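You operate a simulated robot arm through the tools that you are given. There is no shell and no other tool. Be economical: measure what you need, move in short steps, check, and stop when the job is done.

You are at the controls of a simulated robot arm. One attempt, no reset.

## Task
Draw the leftover yarn off the black-tipped bobbin in the tube cleaner and stand it on the blue peg.
Fine: blue arm in, press START once, arm out again after. Where these are worked on the way, their far stop is far enough and under half their travel is too little: blue arm.

Only the result counts: the job must be done as asked and must still hold three seconds after the hand-in. Knocking over, shifting, dropping, spilling or breaking anything else fails it.

## Robot
A 7-joint arm with a two-finger parallel gripper, fixed in place. Base frame: the origin is at the foot of the arm, x ahead of it, y to its left, z up; the work surface is at about z = 0. Lengths are in m, angles in degrees, forces in N, time in s.
With the tool pointing down near the work surface it reaches from about 0.24 to 0.62 m from the base axis. Its first joint turns from -66.0 to 66.0 degrees. Payload 2.6 kg.
The TCP is the grasp point between the finger pads, 0.03 m short of the fingertips. In the tool frame z runs along the fingers and y along their closing line. Largest opening 0.094 m; finger width 0.028, thickness 0.01; the body of the gripper, 0.05 by 0.096 m, starts 0.055 m behind the TCP.
Orientation is that of the tool frame in the base frame, as a unit quaternion [x, y, z, w]. With the fingers straight down and closing along the base's y, the tool's x points along the base's -x, its y along +y and its z along -z.

## Interface
- The arm moves only by the tool jog_arm. Its argument "moves" is a list of rows, each an object of numbers (a shift or turn left out is 0, a gripper value left out holds the last): "dx", "dy", "dz": the shift along the tool's x, y, z in m; "ax", "ay", "az": the turn, a rotation vector about the tool's x, y, z in degrees; "claw": the opening in per cent of the stroke, from 0 (shut) to 100 (fully open). In form: [{"dx": .., "dy": .., "dz": .., "ax": .., "ay": .., "az": .., "claw": ..}, ...]. A call has 1 to 10 rows; each row shifts and turns the commanded pose from where the row before left it, along the tool's axes as they then stand. Rows are played at 5 a second. More than 0.05 m and 8.6 degrees between two rows, or a gripper value outside its range, and nothing of the call is played. A pose out of reach is approached as far as the arm can. The call stops where the force on the tool passes 40 N (or 10 N more than at its start, if that is more) or the arm is blocked; 0.2 s more then pass. The fingers move at their own pace (about 0.072 m/s each) and stop on an object; they squeeze with about 29 N. The grip force told is the motor's: it shows also when the fingers shut on nothing. Time passes only in rows, and 0.2 s behind the last, so rows that do not move let the fingers close. The reply holds the time, the measured pose of the TCP, the force on the tool along the base axes, the opening and the grip force, in the units named above and with some noise, with the torque about the TCP (base axes, N m) and any sound that the robot's microphone picked up.
- Cameras (640 x 400 px; columns grow to the right, rows downward): "scene" is fixed at [-0.0011, 0.4096, 0.5781]; the picture's right is [-0.98, -0.19, 0.00], its down [-0.08, 0.41, -0.91] and it looks along [0.18, -0.89, -0.42] (base axes); focal length 233 px, centre (320, 200). "wrist" rides on the gripper at [0.076, 0.014, -0.103] in the tool frame; the picture's right is [-0.18, 0.98, 0.00], its down [-0.75, -0.14, -0.64] and it looks along [-0.63, -0.12, 0.77] (tool axes); focal length 243 px, centre (320, 200). There is no depth. A picture from a camera that has moved, and an enlarged one, comes with that camera's place and axes in the base frame and with its lens.
- grab_frame(camera): a new picture of that camera. No time passes.
- zoom(camera, box): a new picture of the part [left, top, right, bottom] of that camera's present view, enlarged. No time passes.
- hand_in(): hands the job in; it is judged then, once.

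Work in short steps. Places have to be worked out from the pictures, the camera data and where the tool is seen: move nearer, look again, correct. Check each grasp and each placing, and mend what went wrong. You have 120 turns and 76 pictures in all, those below and enlarged ones among them. Open the gripper and draw the arm clear of the work before you hand the job in, unless the task says otherwise; then end with one line.

The tools are called after "Request:" by a JSON object that holds its "api" and its "payload". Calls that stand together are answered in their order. jog_arm: Moves the arm, as the interface text tells. Its arguments: {"type":"object","properties":{"moves":{"type":"array","items":{"type":"object","properties":{"dx":{"type":"number"},"dy":{"type":"number"},"dz":{"type":"number"},"ax":{"type":"number"},"ay":{"type":"number"},"az":{"type":"number"},"claw":{"type":"number"}}}}},"required":["moves"]} The other tools are called the same way: grab_frame (camera) takes a picture; zoom (camera, box) takes an enlarged picture of a part of a camera's view; hand_in () hands the job in.

At the start:

```text
clock: 0.0
position: [0.289, -0.0593, 0.4654]
orientation: [0.0, 1.0, 0.0, 0.0]
ft_force: [0.6, 0.5, 0.1]
ft_torque: [0.0, 0.02, -0.08]
width: 0.094
finger_force: 0.1
```

scene: 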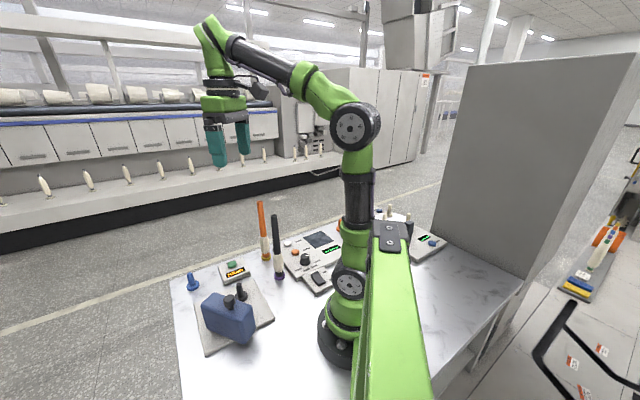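
wrist: 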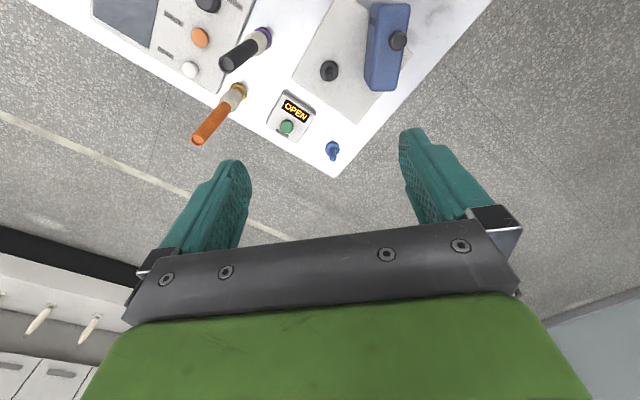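

I see a bench with panels, two standing bobbins (orange- and black-tipped), a blue block on a plate and a blue peg. I zoom in for details.

Request:
{"api": "zoom", "payload": {"camera": "scene", "box": [160, 190, 360, 370]}}

Request:
{"api": "zoom", "payload": {"camera": "wrist", "box": [80, 0, 500, 190]}}

```text
2.22 times, centred on (260, 280) of scene
camera zoom: at [-0.0011, 0.4096, 0.5781], right [-0.98, -0.19, 0.0], down [-0.08, 0.41, -0.91], along [0.18, -0.89, -0.42], focal length 517 px, centre (453, 22)
```

zoom: 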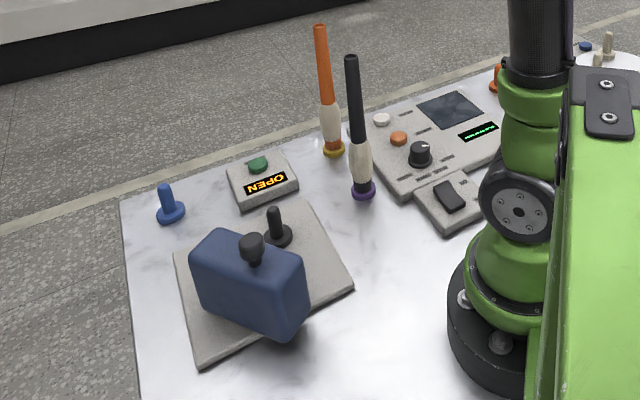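

```text
1.52 times, centred on (290, 95) of wrist
camera zoom: at [0.2134, -0.0465, 0.57], right [0.18, 0.98, 0.0], down [0.75, -0.14, 0.64], along [0.63, -0.12, -0.77], focal length 370 px, centre (366, 360)
```

zoom: 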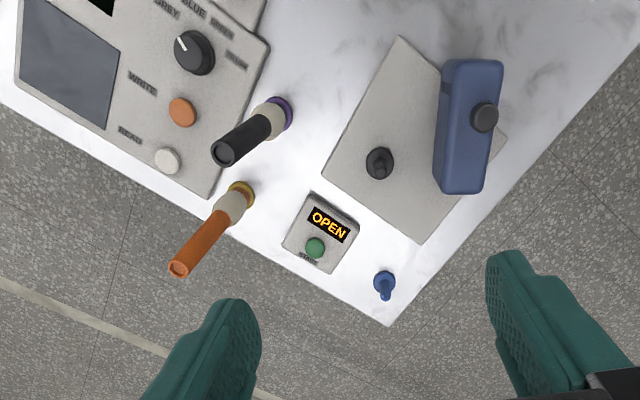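

The geometry from both cameras agrees: black bobbin ≈ (0.255, -0.162), about 0.24 tall; blue peg ≈ (0.521, -0.075); cleaner post ≈ (0.343, -0.053); START ≈ (0.425, -0.166). I turn the tool to look at the cleaner from another position.

Request:
{"api": "jog_arm", "payload": {"moves": [{"dx": -0.04, "dy": 0.03}, {"dx": -0.04, "dy": 0.03}, {"dx": -0.04, "dy": 0.03}]}}

Request:
{"api": "grab_frame", "payload": {"camera": "wrist"}}

```text
clock: 0.8
position: [0.4036, 0.0301, 0.4641]
orientation: [0.0, 1.0, 0.0, 0.002]
ft_force: [-0.5, -0.3, 0.3]
ft_torque: [0.0, -0.02, -0.01]
width: 0.0939
finger_force: 0.1
out of reach, approached as far as the arm can: row 3
```

```text
71 pictures are left
camera wrist: at [0.3274, 0.0437, 0.5654], right [0.18, 0.98, 0.0], down [0.75, -0.14, 0.64], along [0.63, -0.12, -0.76], focal length 243 px, centre (320, 200)
```

wrist: 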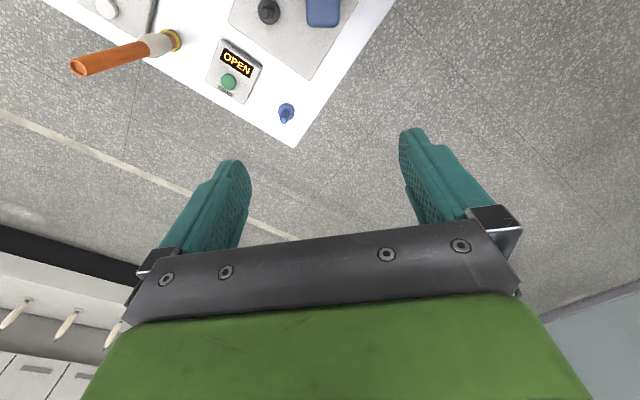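

The view points too far forward; I go back and tilt the tool so the camera looks straighter down.

Request:
{"api": "jog_arm", "payload": {"moves": [{"dx": 0.04, "ay": 8}, {"dx": 0.04, "ay": 8}, {"ay": 8}, {"ay": 8}]}}

Request:
{"api": "grab_frame", "payload": {"camera": "wrist"}}

```text
clock: 1.8
position: [0.2776, 0.0281, 0.3558]
orientation: [-0.001, 0.962, 0.0, -0.275]
ft_force: [-0.7, -0.6, 0.3]
ft_torque: [-0.04, 0.0, 0.0]
width: 0.0941
finger_force: 0.0
out of reach, approached as far as the arm can: row 1, 2, 3, 4
```

```text
70 pictures are left
camera wrist: at [0.2673, 0.042, 0.4838], right [0.16, 0.98, -0.1], down [0.98, -0.14, 0.15], along [0.13, -0.12, -0.98], focal length 243 px, centre (320, 200)
```

wrist: 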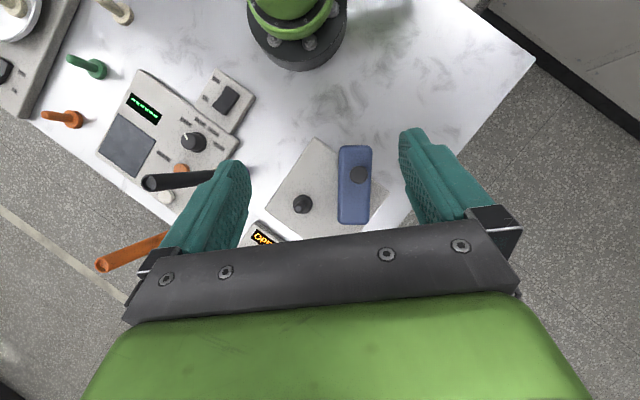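

Good overhead view; I enlarge the reader panel and the cleaner.

Request:
{"api": "zoom", "payload": {"camera": "wrist", "box": [0, 0, 270, 200]}}

Request:
{"api": "zoom", "payload": {"camera": "wrist", "box": [230, 110, 430, 250]}}

Request:
{"api": "zoom", "payload": {"camera": "scene", "box": [190, 270, 290, 360]}}

```text
2.00 times, centred on (135, 100) of wrist
camera zoom: at [0.2673, 0.042, 0.4838], right [0.16, 0.98, -0.1], down [0.98, -0.14, 0.15], along [0.13, -0.12, -0.98], focal length 485 px, centre (690, 400)
```

zoom: 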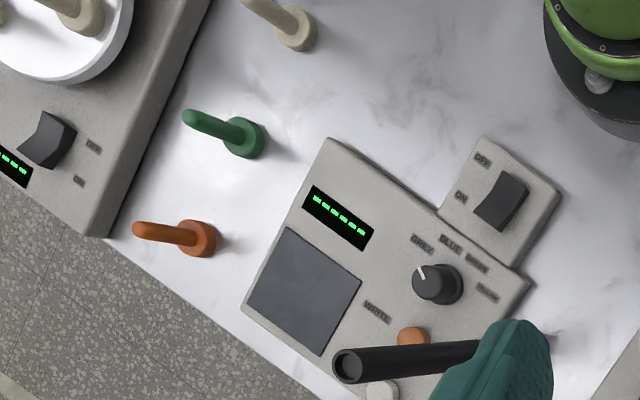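

```text
2.86 times, centred on (330, 180) of wrist
camera zoom: at [0.2673, 0.042, 0.4838], right [0.16, 0.98, -0.1], down [0.98, -0.14, 0.15], along [0.13, -0.12, -0.98], focal length 693 px, centre (291, 257)
```

zoom: 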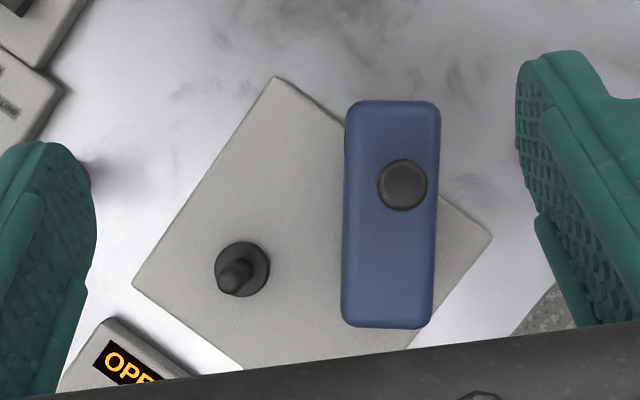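

```text
4.44 times, centred on (240, 315) of scene
camera zoom: at [-0.0011, 0.4096, 0.5781], right [-0.98, -0.19, 0.0], down [-0.08, 0.41, -0.91], along [0.18, -0.89, -0.42], focal length 1034 px, centre (676, -311)
```

zoom: 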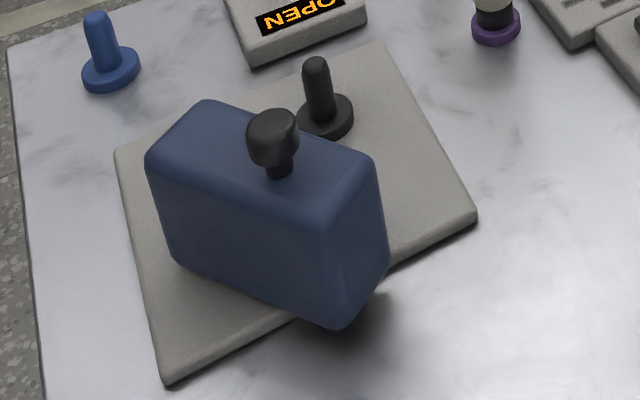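

I rotate the tool back to vertical, and check how the commanded pose relates to the measured one.

Request:
{"api": "jog_arm", "payload": {"moves": [{"ay": -8}, {"ay": -8}, {"ay": -8}, {"ay": -8}]}}

```text
clock: 2.8
position: [0.2764, 0.029, 0.3574]
orientation: [0.0, 1.0, 0.0, 0.001]
ft_force: [0.3, 0.3, -0.2]
ft_torque: [0.04, 0.02, -0.03]
width: 0.0939
finger_force: 0.1
```

Commands restart from the reached pose. I move over the black bobbin at safe height (fingertips ~0.33, bobbin top ~0.245).

Request:
{"api": "jog_arm", "payload": {"moves": [{"dx": 0.011, "dy": -0.048}, {"dx": 0.01, "dy": -0.048}, {"dy": -0.048}, {"dy": -0.047}]}}

Request:
{"api": "grab_frame", "payload": {"camera": "wrist"}}

Request:
{"api": "grab_frame", "payload": {"camera": "scene"}}

```text
clock: 3.8
position: [0.2552, -0.1636, 0.3559]
orientation: [-0.001, 1.0, 0.0, 0.001]
ft_force: [0.8, 0.7, 0.5]
ft_torque: [0.04, -0.01, 0.01]
width: 0.0941
finger_force: 0.1
```

```text
66 pictures are left
camera wrist: at [0.179, -0.1488, 0.4578], right [0.18, 0.98, 0.0], down [0.75, -0.14, 0.64], along [0.63, -0.12, -0.77], focal length 243 px, centre (320, 200)
```

wrist: 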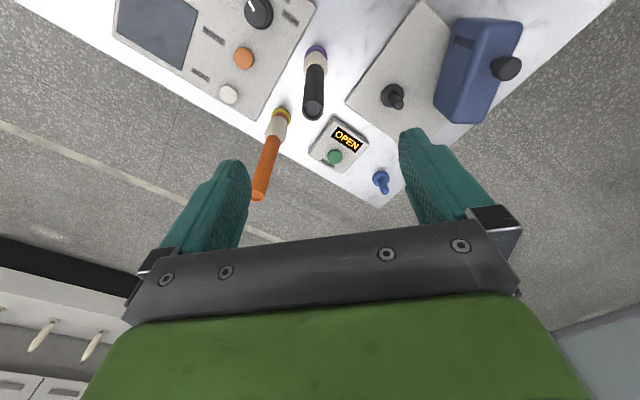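

```text
65 pictures are left
```

scene: 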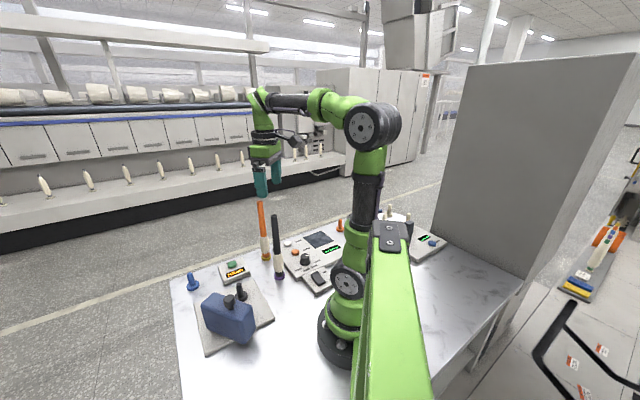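

Zooming on the bobbin for a precise position.

Request:
{"api": "zoom", "payload": {"camera": "wrist", "box": [265, 30, 365, 130]}}

Request:
{"api": "zoom", "payload": {"camera": "scene", "box": [230, 195, 310, 290]}}

```text
4.00 times, centred on (315, 80) of wrist
camera zoom: at [0.179, -0.1488, 0.4578], right [0.18, 0.98, 0.0], down [0.75, -0.14, 0.64], along [0.63, -0.12, -0.77], focal length 970 px, centre (340, 680)
```

zoom: 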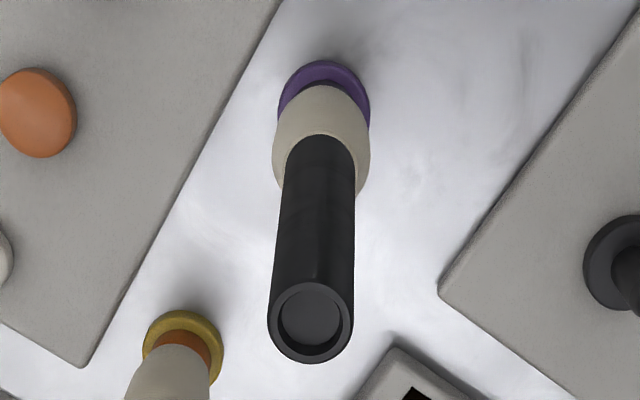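

```text
4.21 times, centred on (270, 242) of scene
camera zoom: at [-0.0011, 0.4096, 0.5781], right [-0.98, -0.19, 0.0], down [-0.08, 0.41, -0.91], along [0.18, -0.89, -0.42], focal length 980 px, centre (530, 21)
```

zoom: 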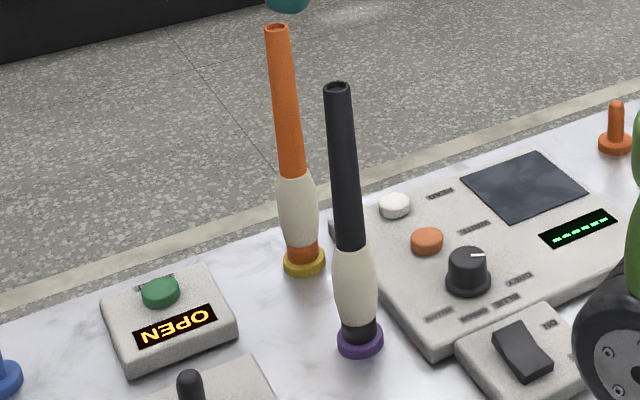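

The tip is near (0.254, -0.168, 0.240), diameter ~0.02. I centre and lower to z ≈ 0.20 with open fingers.

Request:
{"api": "jog_arm", "payload": {"moves": [{"dx": 0.001, "dy": -0.004, "dz": 0.04}, {"dz": 0.04}, {"dz": 0.04}, {"dz": 0.035}]}}

Request:
{"api": "grab_frame", "payload": {"camera": "wrist"}}

```text
clock: 4.8
position: [0.2513, -0.1672, 0.2001]
orientation: [0.0, 1.0, 0.0, 0.001]
ft_force: [-0.1, 0.1, -0.5]
ft_torque: [0.0, 0.0, 0.01]
width: 0.0938
finger_force: 0.1
```

```text
62 pictures are left
camera wrist: at [0.1769, -0.1527, 0.3024], right [0.18, 0.98, 0.0], down [0.75, -0.14, 0.64], along [0.63, -0.12, -0.77], focal length 243 px, centre (320, 200)
```

wrist: 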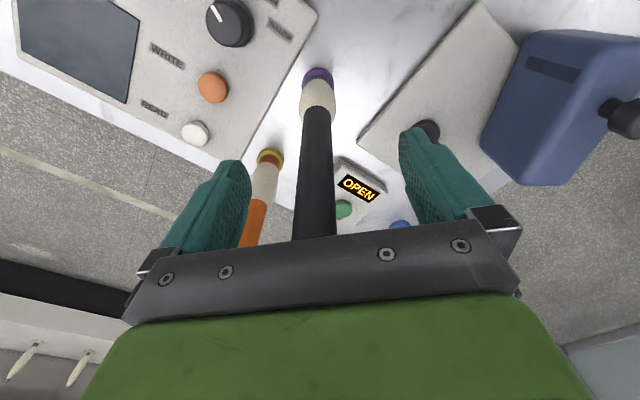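

The bobbin sits between the fingers; closing the grip.

Request:
{"api": "jog_arm", "payload": {"moves": [{"claw": 0}, {}, {}, {}, {}]}}

```text
clock: 6.0
position: [0.2527, -0.1676, 0.2005]
orientation: [0.0, 1.0, -0.001, 0.0]
ft_force: [-0.5, -3.5, -1.0]
ft_torque: [-0.55, 0.03, 0.02]
width: 0.0203
finger_force: 29.3
```

Gripped (width 20 mm), with a slight side force; I relieve it and lift 5 cm straight up.

Request:
{"api": "jog_arm", "payload": {"moves": [{"dy": -0.001}, {"dz": -0.02}, {"dz": -0.03}, {"dz": -0.02}]}}

Request:
{"api": "grab_frame", "payload": {"camera": "scene"}}

Request:
{"api": "grab_frame", "payload": {"camera": "wrist"}}

```text
clock: 7.0
position: [0.2551, -0.1679, 0.2716]
orientation: [0.0, 1.0, 0.0, -0.001]
ft_force: [-0.7, 0.0, -0.8]
ft_torque: [0.01, 0.0, 0.04]
width: 0.0201
finger_force: 28.9
```

```text
61 pictures are left
```

scene: 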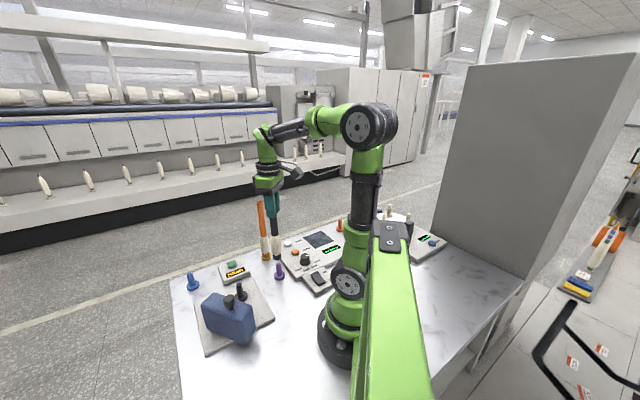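

```text
60 pictures are left
camera wrist: at [0.179, -0.1542, 0.3743], right [0.18, 0.98, 0.0], down [0.75, -0.14, 0.64], along [0.63, -0.12, -0.77], focal length 243 px, centre (320, 200)
```

wrist: 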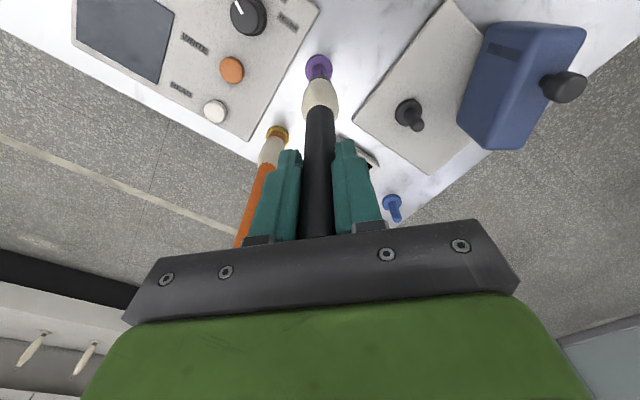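

Lifted cleanly off the purple peg. I raise a bit more and hover over the cleaner post (estimated (0.332, -0.051)).

Request:
{"api": "jog_arm", "payload": {"moves": [{"dz": -0.025}, {"dx": -0.026, "dy": 0.039}, {"dx": -0.026, "dy": 0.039}, {"dx": -0.025, "dy": 0.039}, {}]}}

Request:
{"api": "grab_frame", "payload": {"camera": "wrist"}}

Request:
{"api": "zoom", "payload": {"camera": "scene", "box": [190, 230, 290, 330]}}

```text
clock: 8.2
position: [0.3358, -0.049, 0.299]
orientation: [0.0, 1.0, 0.0, -0.001]
ft_force: [0.3, 0.6, -0.6]
ft_torque: [0.03, 0.03, 0.0]
width: 0.0201
finger_force: 29.1
```

```text
59 pictures are left
camera wrist: at [0.2593, -0.0356, 0.4002], right [0.18, 0.98, 0.0], down [0.75, -0.14, 0.64], along [0.63, -0.12, -0.77], focal length 243 px, centre (320, 200)
```

wrist: 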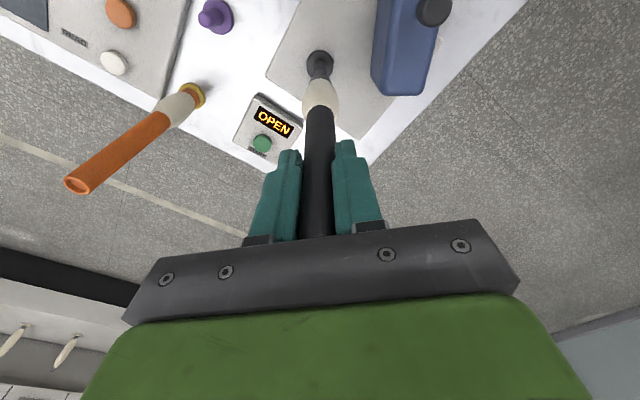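

```text
4.00 times, centred on (240, 280) of scene
camera zoom: at [-0.0011, 0.4096, 0.5781], right [-0.98, -0.19, 0.0], down [-0.08, 0.41, -0.91], along [0.18, -0.89, -0.42], focal length 931 px, centre (640, -120)
```

zoom: 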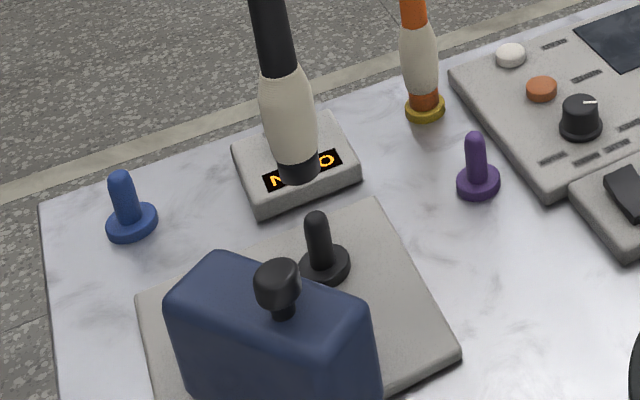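

The post works out at about (0.334, -0.050), pin top ~0.067. I check lateral alignment through the wrist camera enlarged.

Request:
{"api": "zoom", "payload": {"camera": "wrist", "box": [280, 30, 360, 130]}}

```text
4.00 times, centred on (320, 80) of wrist
camera zoom: at [0.2593, -0.0356, 0.4002], right [0.18, 0.98, 0.0], down [0.75, -0.14, 0.64], along [0.63, -0.12, -0.77], focal length 970 px, centre (320, 680)
```

zoom: 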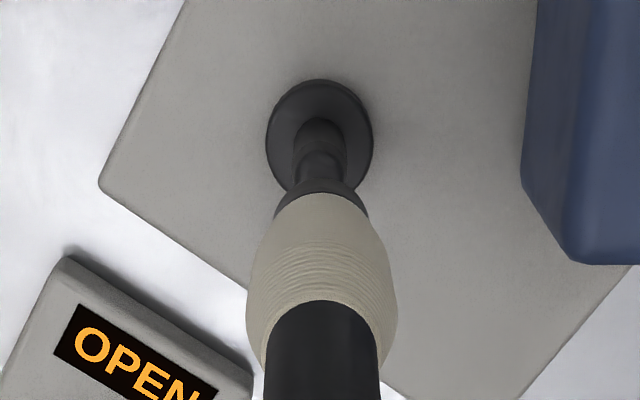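

The post is ~1 mm right of the bobbin axis in y and ~3 mm nearer in x. I correct and lower to just above the pin.

Request:
{"api": "jog_arm", "payload": {"moves": [{"dx": 0.003, "dy": -0.001}, {"dz": 0.015}, {"dz": 0.016}, {}]}}

Request:
{"api": "zoom", "payload": {"camera": "scene", "box": [210, 250, 270, 310]}}

Request:
{"api": "zoom", "payload": {"camera": "wrist", "box": [290, 30, 350, 90]}}

```text
clock: 9.2
position: [0.3289, -0.0541, 0.2652]
orientation: [-0.001, 1.0, 0.0, 0.0]
ft_force: [0.3, -0.4, -1.0]
ft_torque: [0.04, 0.04, -0.01]
width: 0.0202
finger_force: 28.7
```

```text
6.67 times, centred on (240, 280) of scene
camera zoom: at [-0.0011, 0.4096, 0.5781], right [-0.98, -0.19, 0.0], down [-0.08, 0.41, -0.91], along [0.18, -0.89, -0.42], focal length 1552 px, centre (853, -333)
```

zoom: 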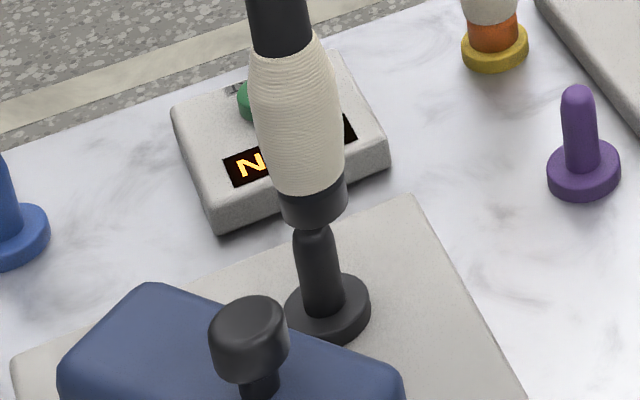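

```text
6.67 times, centred on (320, 60) of wrist
camera zoom: at [0.2529, -0.0389, 0.3683], right [0.18, 0.98, 0.0], down [0.75, -0.14, 0.64], along [0.63, -0.12, -0.77], focal length 1618 px, centre (320, 1133)
```

zoom: 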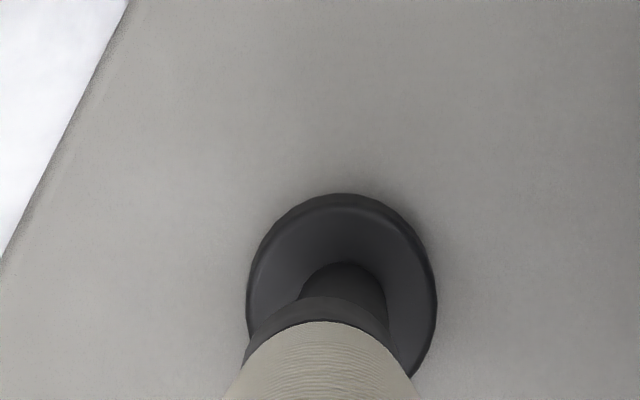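

The images show the pin ~4 mm further in +y and ~1 mm in +x from the bobbin axis. I correct and look again.

Request:
{"api": "jog_arm", "payload": {"moves": [{"dx": -0.001, "dy": 0.004}, {}]}}

Request:
{"api": "zoom", "payload": {"camera": "scene", "box": [210, 250, 270, 310]}}

Request:
{"api": "zoom", "payload": {"camera": "wrist", "box": [290, 30, 350, 90]}}

```text
clock: 9.8
position: [0.3299, -0.0481, 0.2659]
orientation: [0.0, 1.0, -0.001, 0.001]
ft_force: [0.1, 0.5, 0.5]
ft_torque: [0.01, 0.03, -0.03]
width: 0.0201
finger_force: 28.7
```

```text
6.67 times, centred on (240, 280) of scene
camera zoom: at [-0.0011, 0.4096, 0.5781], right [-0.98, -0.19, 0.0], down [-0.08, 0.41, -0.91], along [0.18, -0.89, -0.42], focal length 1552 px, centre (853, -333)
```

zoom: 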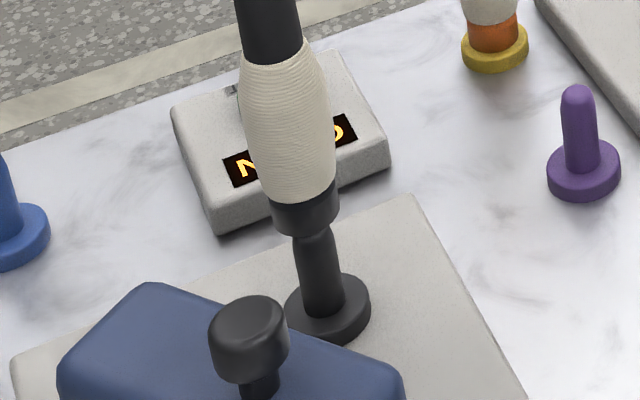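

```text
6.67 times, centred on (320, 60) of wrist
camera zoom: at [0.2544, -0.0341, 0.3686], right [0.18, 0.98, 0.0], down [0.75, -0.14, 0.64], along [0.63, -0.12, -0.77], focal length 1618 px, centre (320, 1133)
```

zoom: 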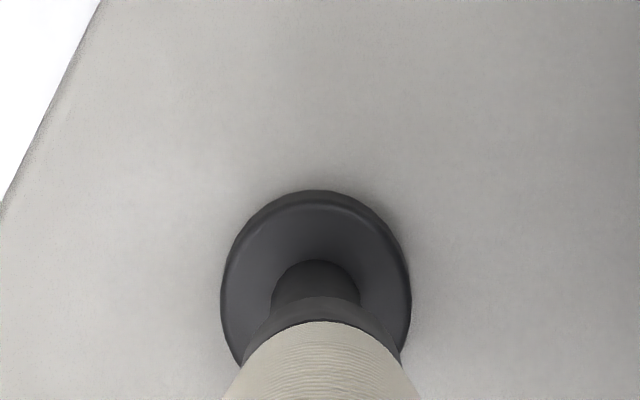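

Now it slightly overshoots: 1 mm in +y and ~2 mm in +x. Small correction and recheck.

Request:
{"api": "jog_arm", "payload": {"moves": [{"dx": 0.002, "dy": -0.001}, {}]}}

Request:
{"api": "zoom", "payload": {"camera": "scene", "box": [210, 250, 270, 310]}}

Request:
{"api": "zoom", "payload": {"camera": "wrist", "box": [290, 30, 350, 90]}}

```text
clock: 10.4
position: [0.328, -0.0488, 0.2662]
orientation: [0.0, 1.0, 0.0, 0.0]
ft_force: [0.0, 0.3, -0.4]
ft_torque: [0.01, -0.02, 0.0]
width: 0.0201
finger_force: 28.8
```

```text
6.67 times, centred on (240, 280) of scene
camera zoom: at [-0.0011, 0.4096, 0.5781], right [-0.98, -0.19, 0.0], down [-0.08, 0.41, -0.91], along [0.18, -0.89, -0.42], focal length 1552 px, centre (853, -333)
```

zoom: 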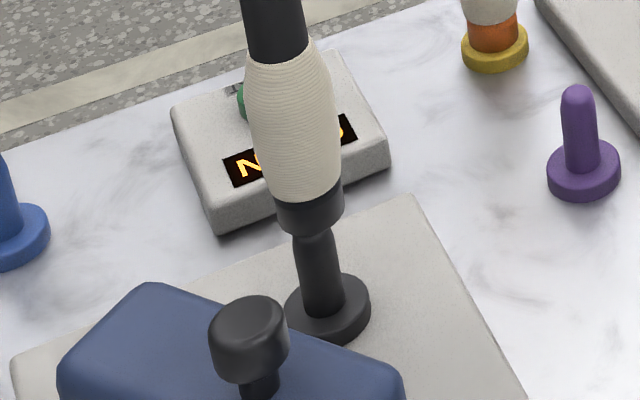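

```text
6.67 times, centred on (320, 60) of wrist
camera zoom: at [0.2525, -0.0352, 0.3684], right [0.18, 0.98, 0.0], down [0.75, -0.14, 0.64], along [0.63, -0.12, -0.77], focal length 1618 px, centre (320, 1133)
```

zoom: 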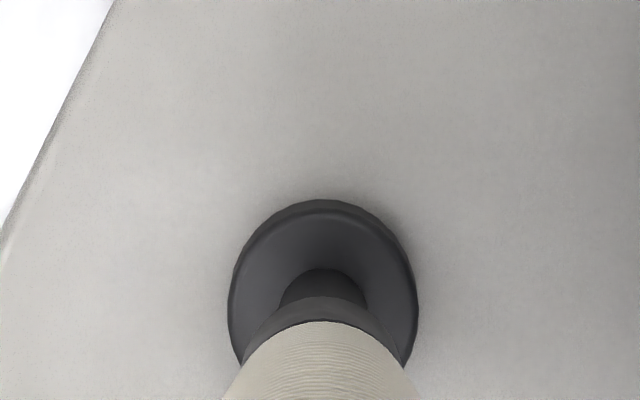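

Aligned in both views. Lowering gently onto the pin.

Request:
{"api": "jog_arm", "payload": {"moves": [{"dz": 0.01}, {"dz": 0.01}, {"dz": 0.01}, {}]}}

Request:
{"api": "zoom", "payload": {"camera": "scene", "box": [210, 250, 270, 310]}}

```text
clock: 11.4
position: [0.3268, -0.0504, 0.2345]
orientation: [0.0, 1.0, 0.0, 0.001]
ft_force: [6.2, 0.6, 1.2]
ft_torque: [0.1, -0.98, -0.02]
width: 0.0202
finger_force: 29.1
```

```text
6.67 times, centred on (240, 280) of scene
camera zoom: at [-0.0011, 0.4096, 0.5781], right [-0.98, -0.19, 0.0], down [-0.08, 0.41, -0.91], along [0.18, -0.89, -0.42], focal length 1552 px, centre (853, -333)
```

zoom: 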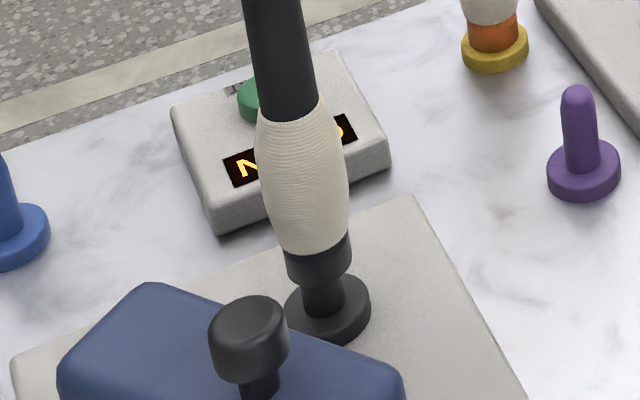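

The bobbin is on the pin; +6 N in x tells me to shift ~2 mm +x. I do that and lower the remaining ~17 mm.

Request:
{"api": "jog_arm", "payload": {"moves": [{"dx": -0.0025}, {"dz": 0.007}, {"dz": 0.006}, {"dz": 0.003}, {}]}}

Request:
{"api": "zoom", "payload": {"camera": "scene", "box": [210, 250, 270, 310]}}

```text
clock: 12.6
position: [0.3303, -0.0498, 0.2197]
orientation: [0.0, 1.0, 0.0, 0.0]
ft_force: [-0.2, -0.4, -0.2]
ft_torque: [-0.03, 0.0, 0.02]
width: 0.0202
finger_force: 29.3
```

```text
6.67 times, centred on (240, 280) of scene
camera zoom: at [-0.0011, 0.4096, 0.5781], right [-0.98, -0.19, 0.0], down [-0.08, 0.41, -0.91], along [0.18, -0.89, -0.42], focal length 1552 px, centre (853, -333)
```

zoom: 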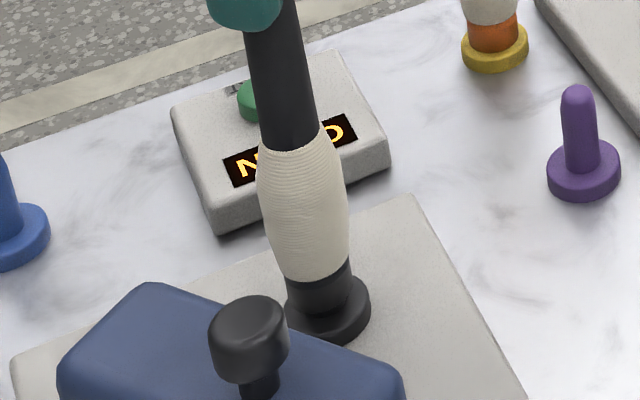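

Nearly seated with no force; a few more millimetres until contact.

Request:
{"api": "jog_arm", "payload": {"moves": [{"dz": 0.002}, {"dz": 0.002}, {}]}}

```text
clock: 13.4
position: [0.3305, -0.0494, 0.2167]
orientation: [-0.001, 1.0, 0.001, 0.0]
ft_force: [0.2, -0.2, -0.4]
ft_torque: [0.02, -0.02, -0.01]
width: 0.02
finger_force: 28.7
```

Request:
{"api": "jog_arm", "payload": {"moves": [{"dz": 0.002}, {"dz": 0.002}, {}]}}

```text
clock: 14.2
position: [0.3292, -0.0498, 0.2112]
orientation: [0.0, 1.0, 0.0, 0.0]
ft_force: [0.4, 0.5, -0.4]
ft_torque: [0.01, 0.02, 0.03]
width: 0.0199
finger_force: 29.1
```

Still no contact; I look before lowering further.

Request:
{"api": "zoom", "payload": {"camera": "scene", "box": [210, 250, 270, 310]}}

```text
6.67 times, centred on (240, 280) of scene
camera zoom: at [-0.0011, 0.4096, 0.5781], right [-0.98, -0.19, 0.0], down [-0.08, 0.41, -0.91], along [0.18, -0.89, -0.42], focal length 1552 px, centre (853, -333)
```

zoom: 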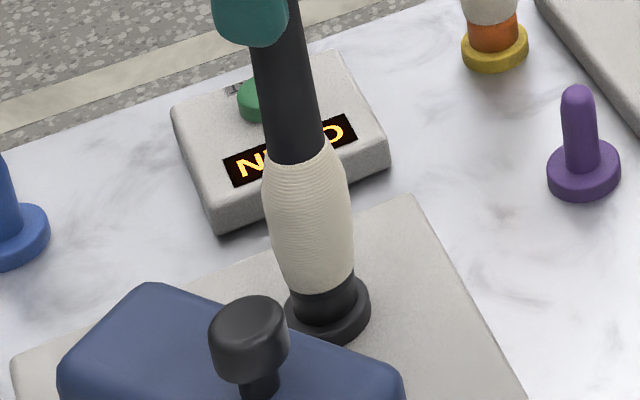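

Very close to the collar; another 2–3 mm until force shows.

Request:
{"api": "jog_arm", "payload": {"moves": [{"dz": 0.0015}, {"dz": 0.0015}, {}]}}

```text
clock: 15.0
position: [0.3296, -0.0484, 0.2105]
orientation: [-0.001, 1.0, -0.001, 0.002]
ft_force: [1.9, -1.8, 25.0]
ft_torque: [-0.09, -0.3, 0.01]
width: 0.0202
finger_force: 29.4
```

Contact (25 N up): seated. I ease up 1 mm, open, and rise straight up.

Request:
{"api": "jog_arm", "payload": {"moves": [{"dz": -0.0012}, {"claw": 100}, {}, {}, {}, {"dz": -0.04}, {"dz": -0.04}, {"dz": -0.02}]}}

Request:
{"api": "grab_frame", "payload": {"camera": "scene"}}

Request:
{"api": "grab_frame", "payload": {"camera": "wrist"}}

```text
clock: 16.8
position: [0.3299, -0.0475, 0.3113]
orientation: [-0.001, 1.0, 0.0, 0.0]
ft_force: [-0.2, 0.0, -0.1]
ft_torque: [0.02, 0.02, -0.01]
width: 0.0939
finger_force: 0.2
```

```text
47 pictures are left
```

scene: 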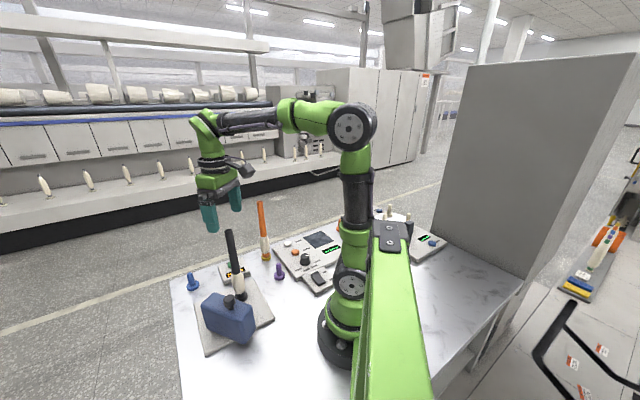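

```text
46 pictures are left
camera wrist: at [0.2539, -0.0329, 0.4144], right [0.18, 0.98, 0.0], down [0.75, -0.14, 0.64], along [0.63, -0.12, -0.77], focal length 243 px, centre (320, 200)
```

wrist: 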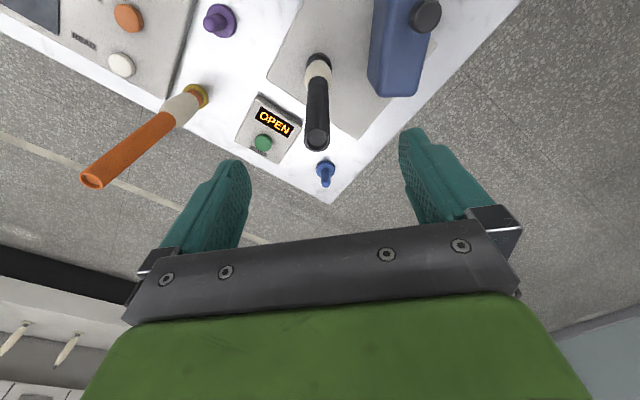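

The bobbin stands in the cleaner. Next the blue arm: its knob is at ≈ (0.285, 0.060), top ~0.14. I go above it and yaw 90° so the narrow side of the gripper faces the bobbin.

Request:
{"api": "jog_arm", "payload": {"moves": [{"dx": 0.015, "dy": 0.04}, {"dx": 0.015, "dy": 0.04}, {"dx": 0.015, "dy": 0.028}, {"az": 8.5}, {"az": 8.5}, {"az": 8.5}, {"az": 8.5}, {"az": 8.5}, {"az": 8.5}, {"az": 8.5}]}}

Request:
{"api": "jog_arm", "payload": {"moves": [{"az": 8.5}, {"az": 8.5}, {"az": 8.5}, {"az": 5}, {"dz": 0.03}, {"dz": 0.03}, {}]}}

Request:
{"api": "grab_frame", "payload": {"camera": "wrist"}}

Request:
{"api": "grab_frame", "payload": {"camera": "scene"}}

```text
clock: 19.0
position: [0.285, 0.0599, 0.3109]
orientation: [0.497, 0.868, 0.0, 0.0]
ft_force: [-0.5, -0.1, 0.5]
ft_torque: [-0.02, 0.0, -0.01]
width: 0.0941
finger_force: 0.2
```

```text
clock: 20.6
position: [0.2833, 0.0622, 0.2481]
orientation: [0.707, 0.708, 0.0, 0.0]
ft_force: [0.1, -0.4, 0.0]
ft_torque: [0.0, 0.0, 0.0]
width: 0.094
finger_force: 0.0
```

```text
45 pictures are left
camera wrist: at [0.2982, 0.1369, 0.3511], right [0.98, -0.18, 0.0], down [-0.14, -0.75, 0.64], along [-0.12, -0.63, -0.77], focal length 243 px, centre (320, 200)
```

wrist: 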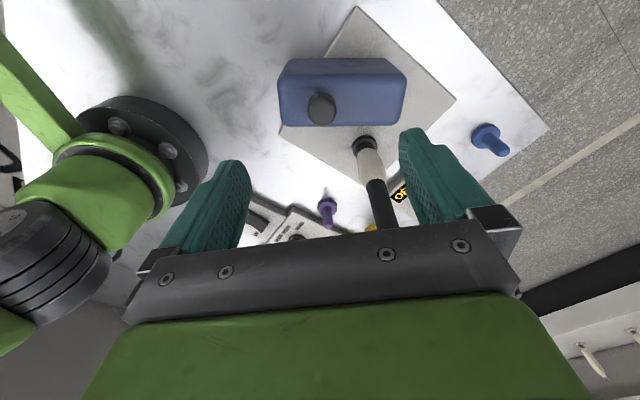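

```text
44 pictures are left
```

scene: 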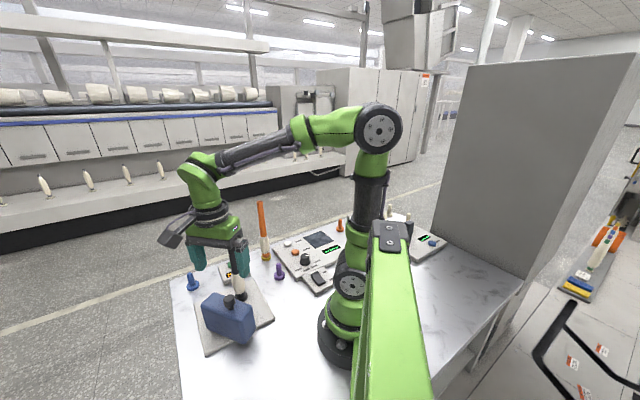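

Zooming on the block and knob from here.

Request:
{"api": "zoom", "payload": {"camera": "wrist", "box": [250, 0, 470, 150]}}

```text
2.67 times, centred on (360, 75) of wrist
camera zoom: at [0.2982, 0.1369, 0.3511], right [0.98, -0.18, 0.0], down [-0.14, -0.75, 0.64], along [-0.12, -0.63, -0.77], focal length 647 px, centre (213, 533)
```

zoom: 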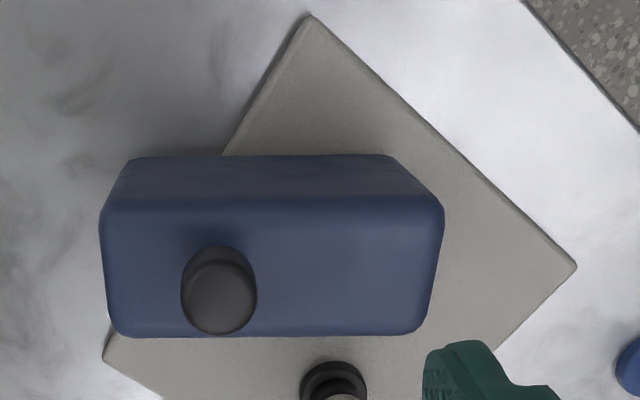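

Knob confirmed at (0.285, 0.062). I lower to z ≈ 0.15 (fingertips ~0.12, just above the block top) and close on it.

Request:
{"api": "jog_arm", "payload": {"moves": [{"dz": 0.03}, {"dz": 0.03}, {"dz": 0.025}, {"dz": 0.012}, {}]}}

Request:
{"api": "grab_frame", "payload": {"camera": "wrist"}}

Request:
{"api": "zoom", "payload": {"camera": "scene", "box": [170, 230, 290, 360]}}

```text
clock: 21.8
position: [0.2842, 0.0606, 0.1529]
orientation: [0.706, 0.708, 0.0, 0.0]
ft_force: [0.2, 0.8, 0.1]
ft_torque: [-0.05, 0.02, -0.01]
width: 0.0943
finger_force: 0.0
```

```text
42 pictures are left
camera wrist: at [0.2989, 0.1378, 0.2548], right [0.98, -0.18, 0.0], down [-0.14, -0.75, 0.64], along [-0.12, -0.63, -0.77], focal length 243 px, centre (320, 200)
```

wrist: 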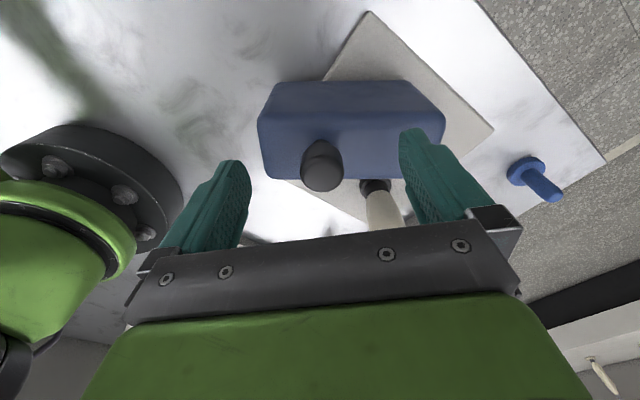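

```text
3.08 times, centred on (230, 295) of scene
camera zoom: at [-0.0011, 0.4096, 0.5781], right [-0.98, -0.19, 0.0], down [-0.08, 0.41, -0.91], along [0.18, -0.89, -0.42], focal length 716 px, centre (597, -92)
```

zoom: 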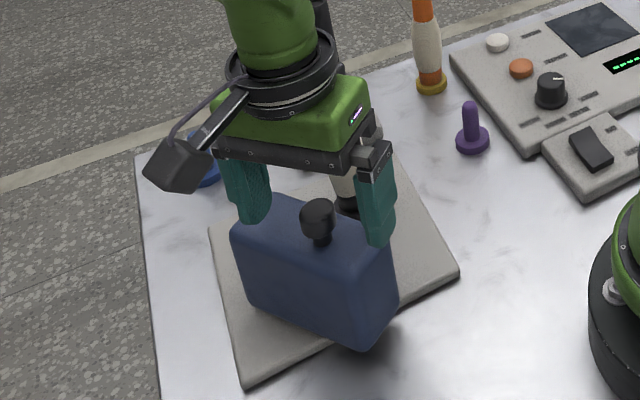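

The knob lies between the fingers. Lowering 5 mm more and closing.

Request:
{"api": "jog_arm", "payload": {"moves": [{"dz": 0.004}, {"claw": 0}, {}, {}, {}, {}]}}

```text
clock: 23.2
position: [0.2855, 0.0601, 0.1488]
orientation: [0.707, 0.708, 0.001, 0.001]
ft_force: [16.9, 1.4, -10.5]
ft_torque: [0.05, -0.09, 0.19]
width: 0.0253
finger_force: 44.8
```

Gripped the knob (25 mm). I relieve the side load and try a small inward nudge (-y).

Request:
{"api": "jog_arm", "payload": {"moves": [{"dy": 0.0015}, {"dx": -0.004}, {"dx": -0.004}, {}]}}

```text
clock: 24.2
position: [0.2837, 0.0503, 0.1484]
orientation: [0.707, 0.707, -0.002, -0.002]
ft_force: [1.5, 7.2, -21.5]
ft_torque: [0.57, -0.35, 0.43]
width: 0.0254
finger_force: 45.3
```

It moves freely in -y with slight -x. I ease z down a little and continue, then look at how the block moved.

Request:
{"api": "jog_arm", "payload": {"moves": [{"dz": 0.0015}, {"dx": -0.005, "dy": -0.0008}, {"dx": -0.005, "dy": -0.0008}, {}]}}

Request:
{"api": "grab_frame", "payload": {"camera": "wrist"}}

Request:
{"api": "zoom", "payload": {"camera": "scene", "box": [170, 230, 290, 360]}}

```text
clock: 25.2
position: [0.2864, 0.0416, 0.1485]
orientation: [0.707, 0.707, 0.002, 0.001]
ft_force: [-8.4, 3.2, 20.3]
ft_torque: [0.4, 0.33, 0.27]
width: 0.0256
finger_force: 45.2
```

```text
40 pictures are left
camera wrist: at [0.2998, 0.1168, 0.252], right [0.98, -0.18, 0.0], down [-0.14, -0.75, 0.64], along [-0.12, -0.63, -0.77], focal length 243 px, centre (320, 200)
```

wrist: 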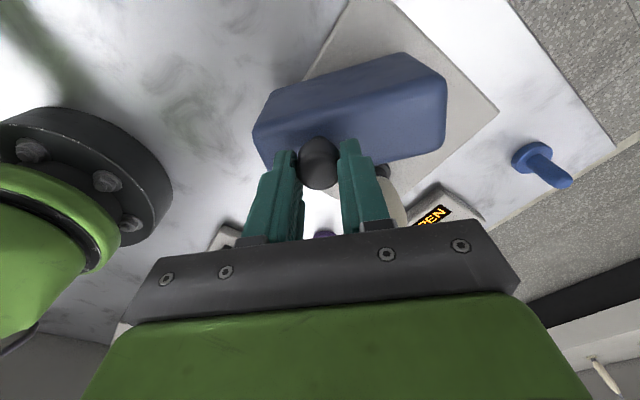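

```text
3.08 times, centred on (230, 295) of scene
camera zoom: at [-0.0012, 0.4096, 0.5781], right [-0.98, -0.19, 0.0], down [-0.08, 0.41, -0.91], along [0.18, -0.89, -0.42], focal length 716 px, centre (597, -92)
```

zoom: 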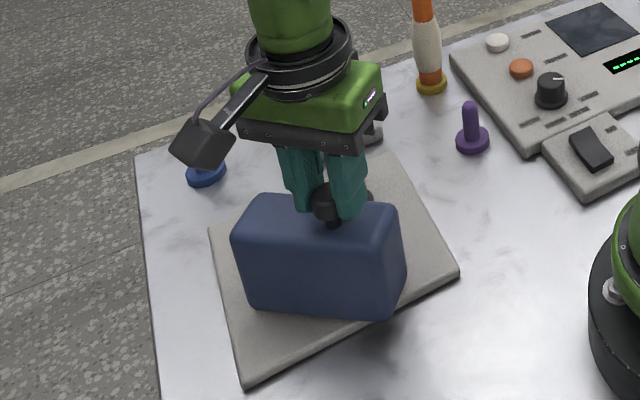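

The arm is a swing: it pivots about ≈ (0.350, 0.050) and the knob runs at radius ≈ 0.065. I follow the arc in short steps.

Request:
{"api": "jog_arm", "payload": {"moves": [{"dz": -0.001}, {"dx": -0.0067, "dy": 0.0005}, {"dx": -0.0065, "dy": 0.002}, {}]}}

```text
clock: 26.2
position: [0.2878, 0.0281, 0.1488]
orientation: [0.707, 0.707, 0.001, 0.002]
ft_force: [7.1, 9.0, 17.5]
ft_torque: [-0.23, 0.3, 0.32]
width: 0.0246
finger_force: 44.8
```

Tracking well; continue along the arc.

Request:
{"api": "jog_arm", "payload": {"moves": [{"dz": -0.001, "dy": 0.001}, {"dx": -0.0063, "dy": 0.0027}, {"dx": -0.0059, "dy": 0.0033}, {}]}}

Request:
{"api": "grab_frame", "payload": {"camera": "wrist"}}

```text
clock: 27.2
position: [0.2935, 0.0147, 0.1484]
orientation: [0.707, 0.707, -0.002, 0.0]
ft_force: [3.7, 11.8, -10.8]
ft_torque: [0.51, -0.22, 0.45]
width: 0.0252
finger_force: 44.9
```

```text
38 pictures are left
camera wrist: at [0.3079, 0.0915, 0.2511], right [0.98, -0.18, 0.0], down [-0.14, -0.75, 0.64], along [-0.12, -0.63, -0.77], focal length 243 px, centre (320, 200)
```

wrist: 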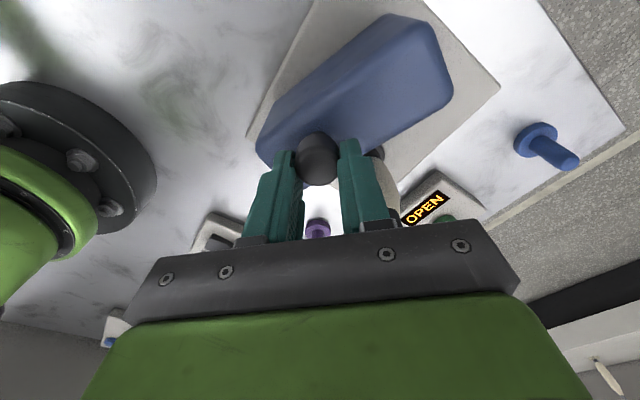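

Still "OPEN", arc holding. Continue.

Request:
{"api": "jog_arm", "payload": {"moves": [{"dx": -0.0056, "dy": 0.0039}, {"dx": -0.0052, "dy": 0.0044}, {}]}}

```text
clock: 28.0
position: [0.2997, 0.0023, 0.1482]
orientation: [0.708, 0.706, -0.004, -0.002]
ft_force: [-28.2, -18.4, 5.3]
ft_torque: [-0.16, 0.3, 0.5]
width: 0.0254
finger_force: 44.2
```

Forces now point away from my assumed pivot, so the true radius is larger. I look before moving on.

Request:
{"api": "grab_frame", "payload": {"camera": "wrist"}}

Request:
{"api": "zoom", "payload": {"camera": "scene", "box": [170, 230, 290, 360]}}

```text
37 pictures are left
camera wrist: at [0.3161, 0.079, 0.2507], right [0.98, -0.19, -0.01], down [-0.14, -0.75, 0.65], along [-0.13, -0.63, -0.76], focal length 243 px, centre (320, 200)
```

wrist: 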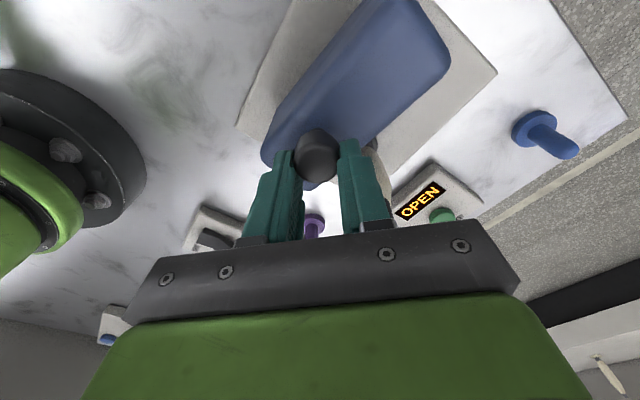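

```text
3.08 times, centred on (230, 295) of scene
camera zoom: at [-0.0012, 0.4096, 0.5781], right [-0.98, -0.19, 0.0], down [-0.08, 0.41, -0.91], along [0.18, -0.89, -0.42], focal length 716 px, centre (597, -92)
```

zoom: 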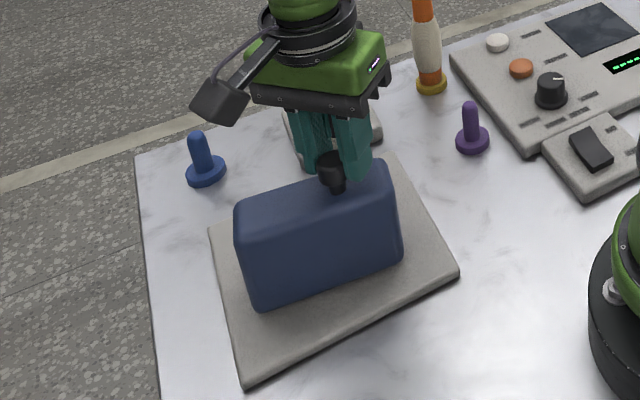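

The block's +x end is fixed: pivot is ≈ (0.360, 0.050), radius ≈ 0.076. I relax outward and yaw the gripper along with the arm (22°) so its narrow side faces the bobbin.

Request:
{"api": "jog_arm", "payload": {"moves": [{"dx": -0.0016, "dy": -0.0021}, {"az": -7.5}, {"az": -7.5}, {"az": -7}, {}]}}

```text
clock: 29.2
position: [0.3039, 0.005, 0.151]
orientation: [0.558, 0.83, 0.002, 0.004]
ft_force: [16.9, 5.0, -5.6]
ft_torque: [0.48, 0.41, -0.48]
width: 0.0251
finger_force: 45.2
```

Yawed. Continue the arc in small steps.

Request:
{"api": "jog_arm", "payload": {"moves": [{"dx": -0.0065, "dy": 0.0028}, {}]}}

Request:
{"api": "grab_frame", "payload": {"camera": "wrist"}}

```text
clock: 29.8
position: [0.3081, 0.0001, 0.1505]
orientation: [0.558, 0.83, 0.002, 0.001]
ft_force: [7.2, 19.8, 21.9]
ft_torque: [0.68, 0.34, 0.57]
width: 0.0251
finger_force: 45.7
```

```text
35 pictures are left
camera wrist: at [0.2914, 0.0755, 0.2532], right [0.98, 0.2, 0.01], down [0.15, -0.75, 0.64], along [0.13, -0.63, -0.77], focal length 243 px, centre (320, 200)
```

wrist: 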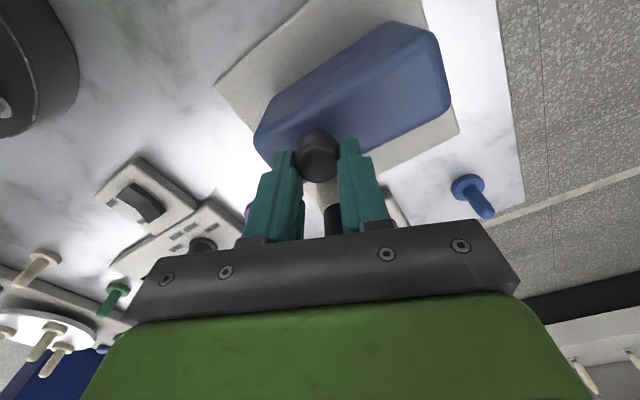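

Slight radial and vertical load; I trim inward/up and continue.

Request:
{"api": "jog_arm", "payload": {"moves": [{"dz": -0.0015}, {"dx": -0.0056, "dy": 0.0042}, {}]}}

```text
clock: 30.6
position: [0.3101, -0.0031, 0.1515]
orientation: [0.558, 0.83, 0.001, -0.003]
ft_force: [9.8, 28.2, -18.5]
ft_torque: [-0.16, -0.7, 0.24]
width: 0.0254
finger_force: 44.6
```

Resistance is growing — possibly near the far stop. I check the view.

Request:
{"api": "zoom", "payload": {"camera": "scene", "box": [180, 220, 280, 340]}}

Request:
{"api": "zoom", "payload": {"camera": "wrist", "box": [200, 0, 500, 240]}}

```text
3.33 times, centred on (230, 280) of scene
camera zoom: at [-0.0011, 0.4096, 0.578], right [-0.98, -0.19, 0.0], down [-0.08, 0.41, -0.91], along [0.18, -0.89, -0.42], focal length 776 px, centre (620, -67)
```

zoom: 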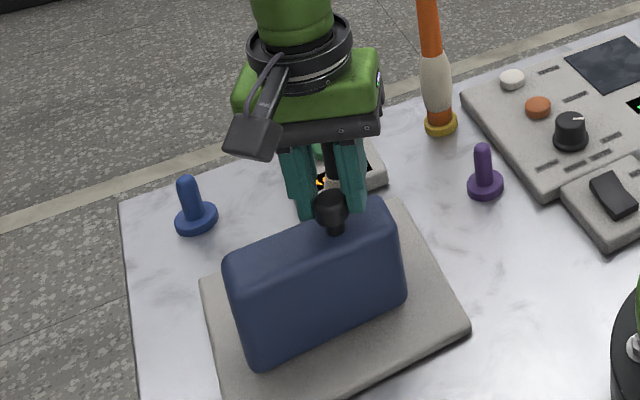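

```text
1.67 times, centred on (350, 120) of wrist
camera zoom: at [0.2952, 0.0726, 0.2535], right [0.98, 0.2, 0.0], down [0.16, -0.75, 0.64], along [0.12, -0.63, -0.77], focal length 404 px, centre (270, 333)
```

zoom: 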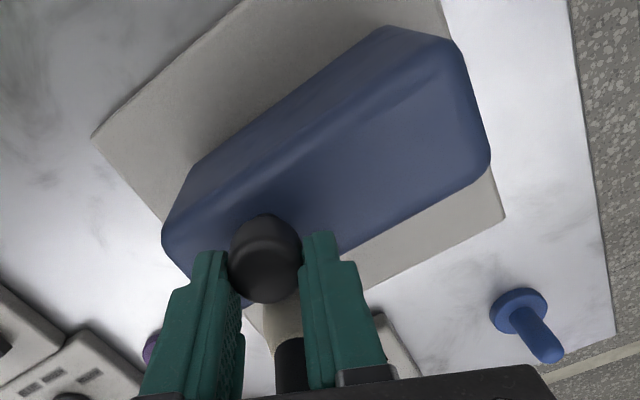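

The block has swung ~52°, with ~2 cm to the bobbin still. I continue with radial trim.

Request:
{"api": "jog_arm", "payload": {"moves": [{"dz": 0.001}, {"dx": -0.0045, "dy": 0.0055}, {}]}}

```text
clock: 31.2
position: [0.3096, -0.0032, 0.1497]
orientation: [0.564, 0.826, -0.002, -0.01]
ft_force: [-3.7, 0.4, 4.1]
ft_torque: [0.17, -0.49, -0.16]
width: 0.0255
finger_force: 45.1
stopped in row 2: the force on the tool passed its limit at 62 N (the readings are from after the stop); the commanded pose is now the measured one
```

Force limit reached with no motion: likely the far stop. I check with a pure tangential push.

Request:
{"api": "jog_arm", "payload": {"moves": [{"dx": -0.002, "dy": 0.0006}, {"dx": -0.002, "dy": 0.0006}, {}]}}

```text
clock: 31.7
position: [0.3105, -0.0039, 0.1494]
orientation: [0.563, 0.826, -0.001, -0.014]
ft_force: [-5.1, 0.4, 2.4]
ft_torque: [0.01, -0.84, -0.06]
width: 0.0254
finger_force: 44.8
stopped in row 2: the force on the tool passed its limit at 44 N (the readings are from after the stop); the commanded pose is now the measured one
```

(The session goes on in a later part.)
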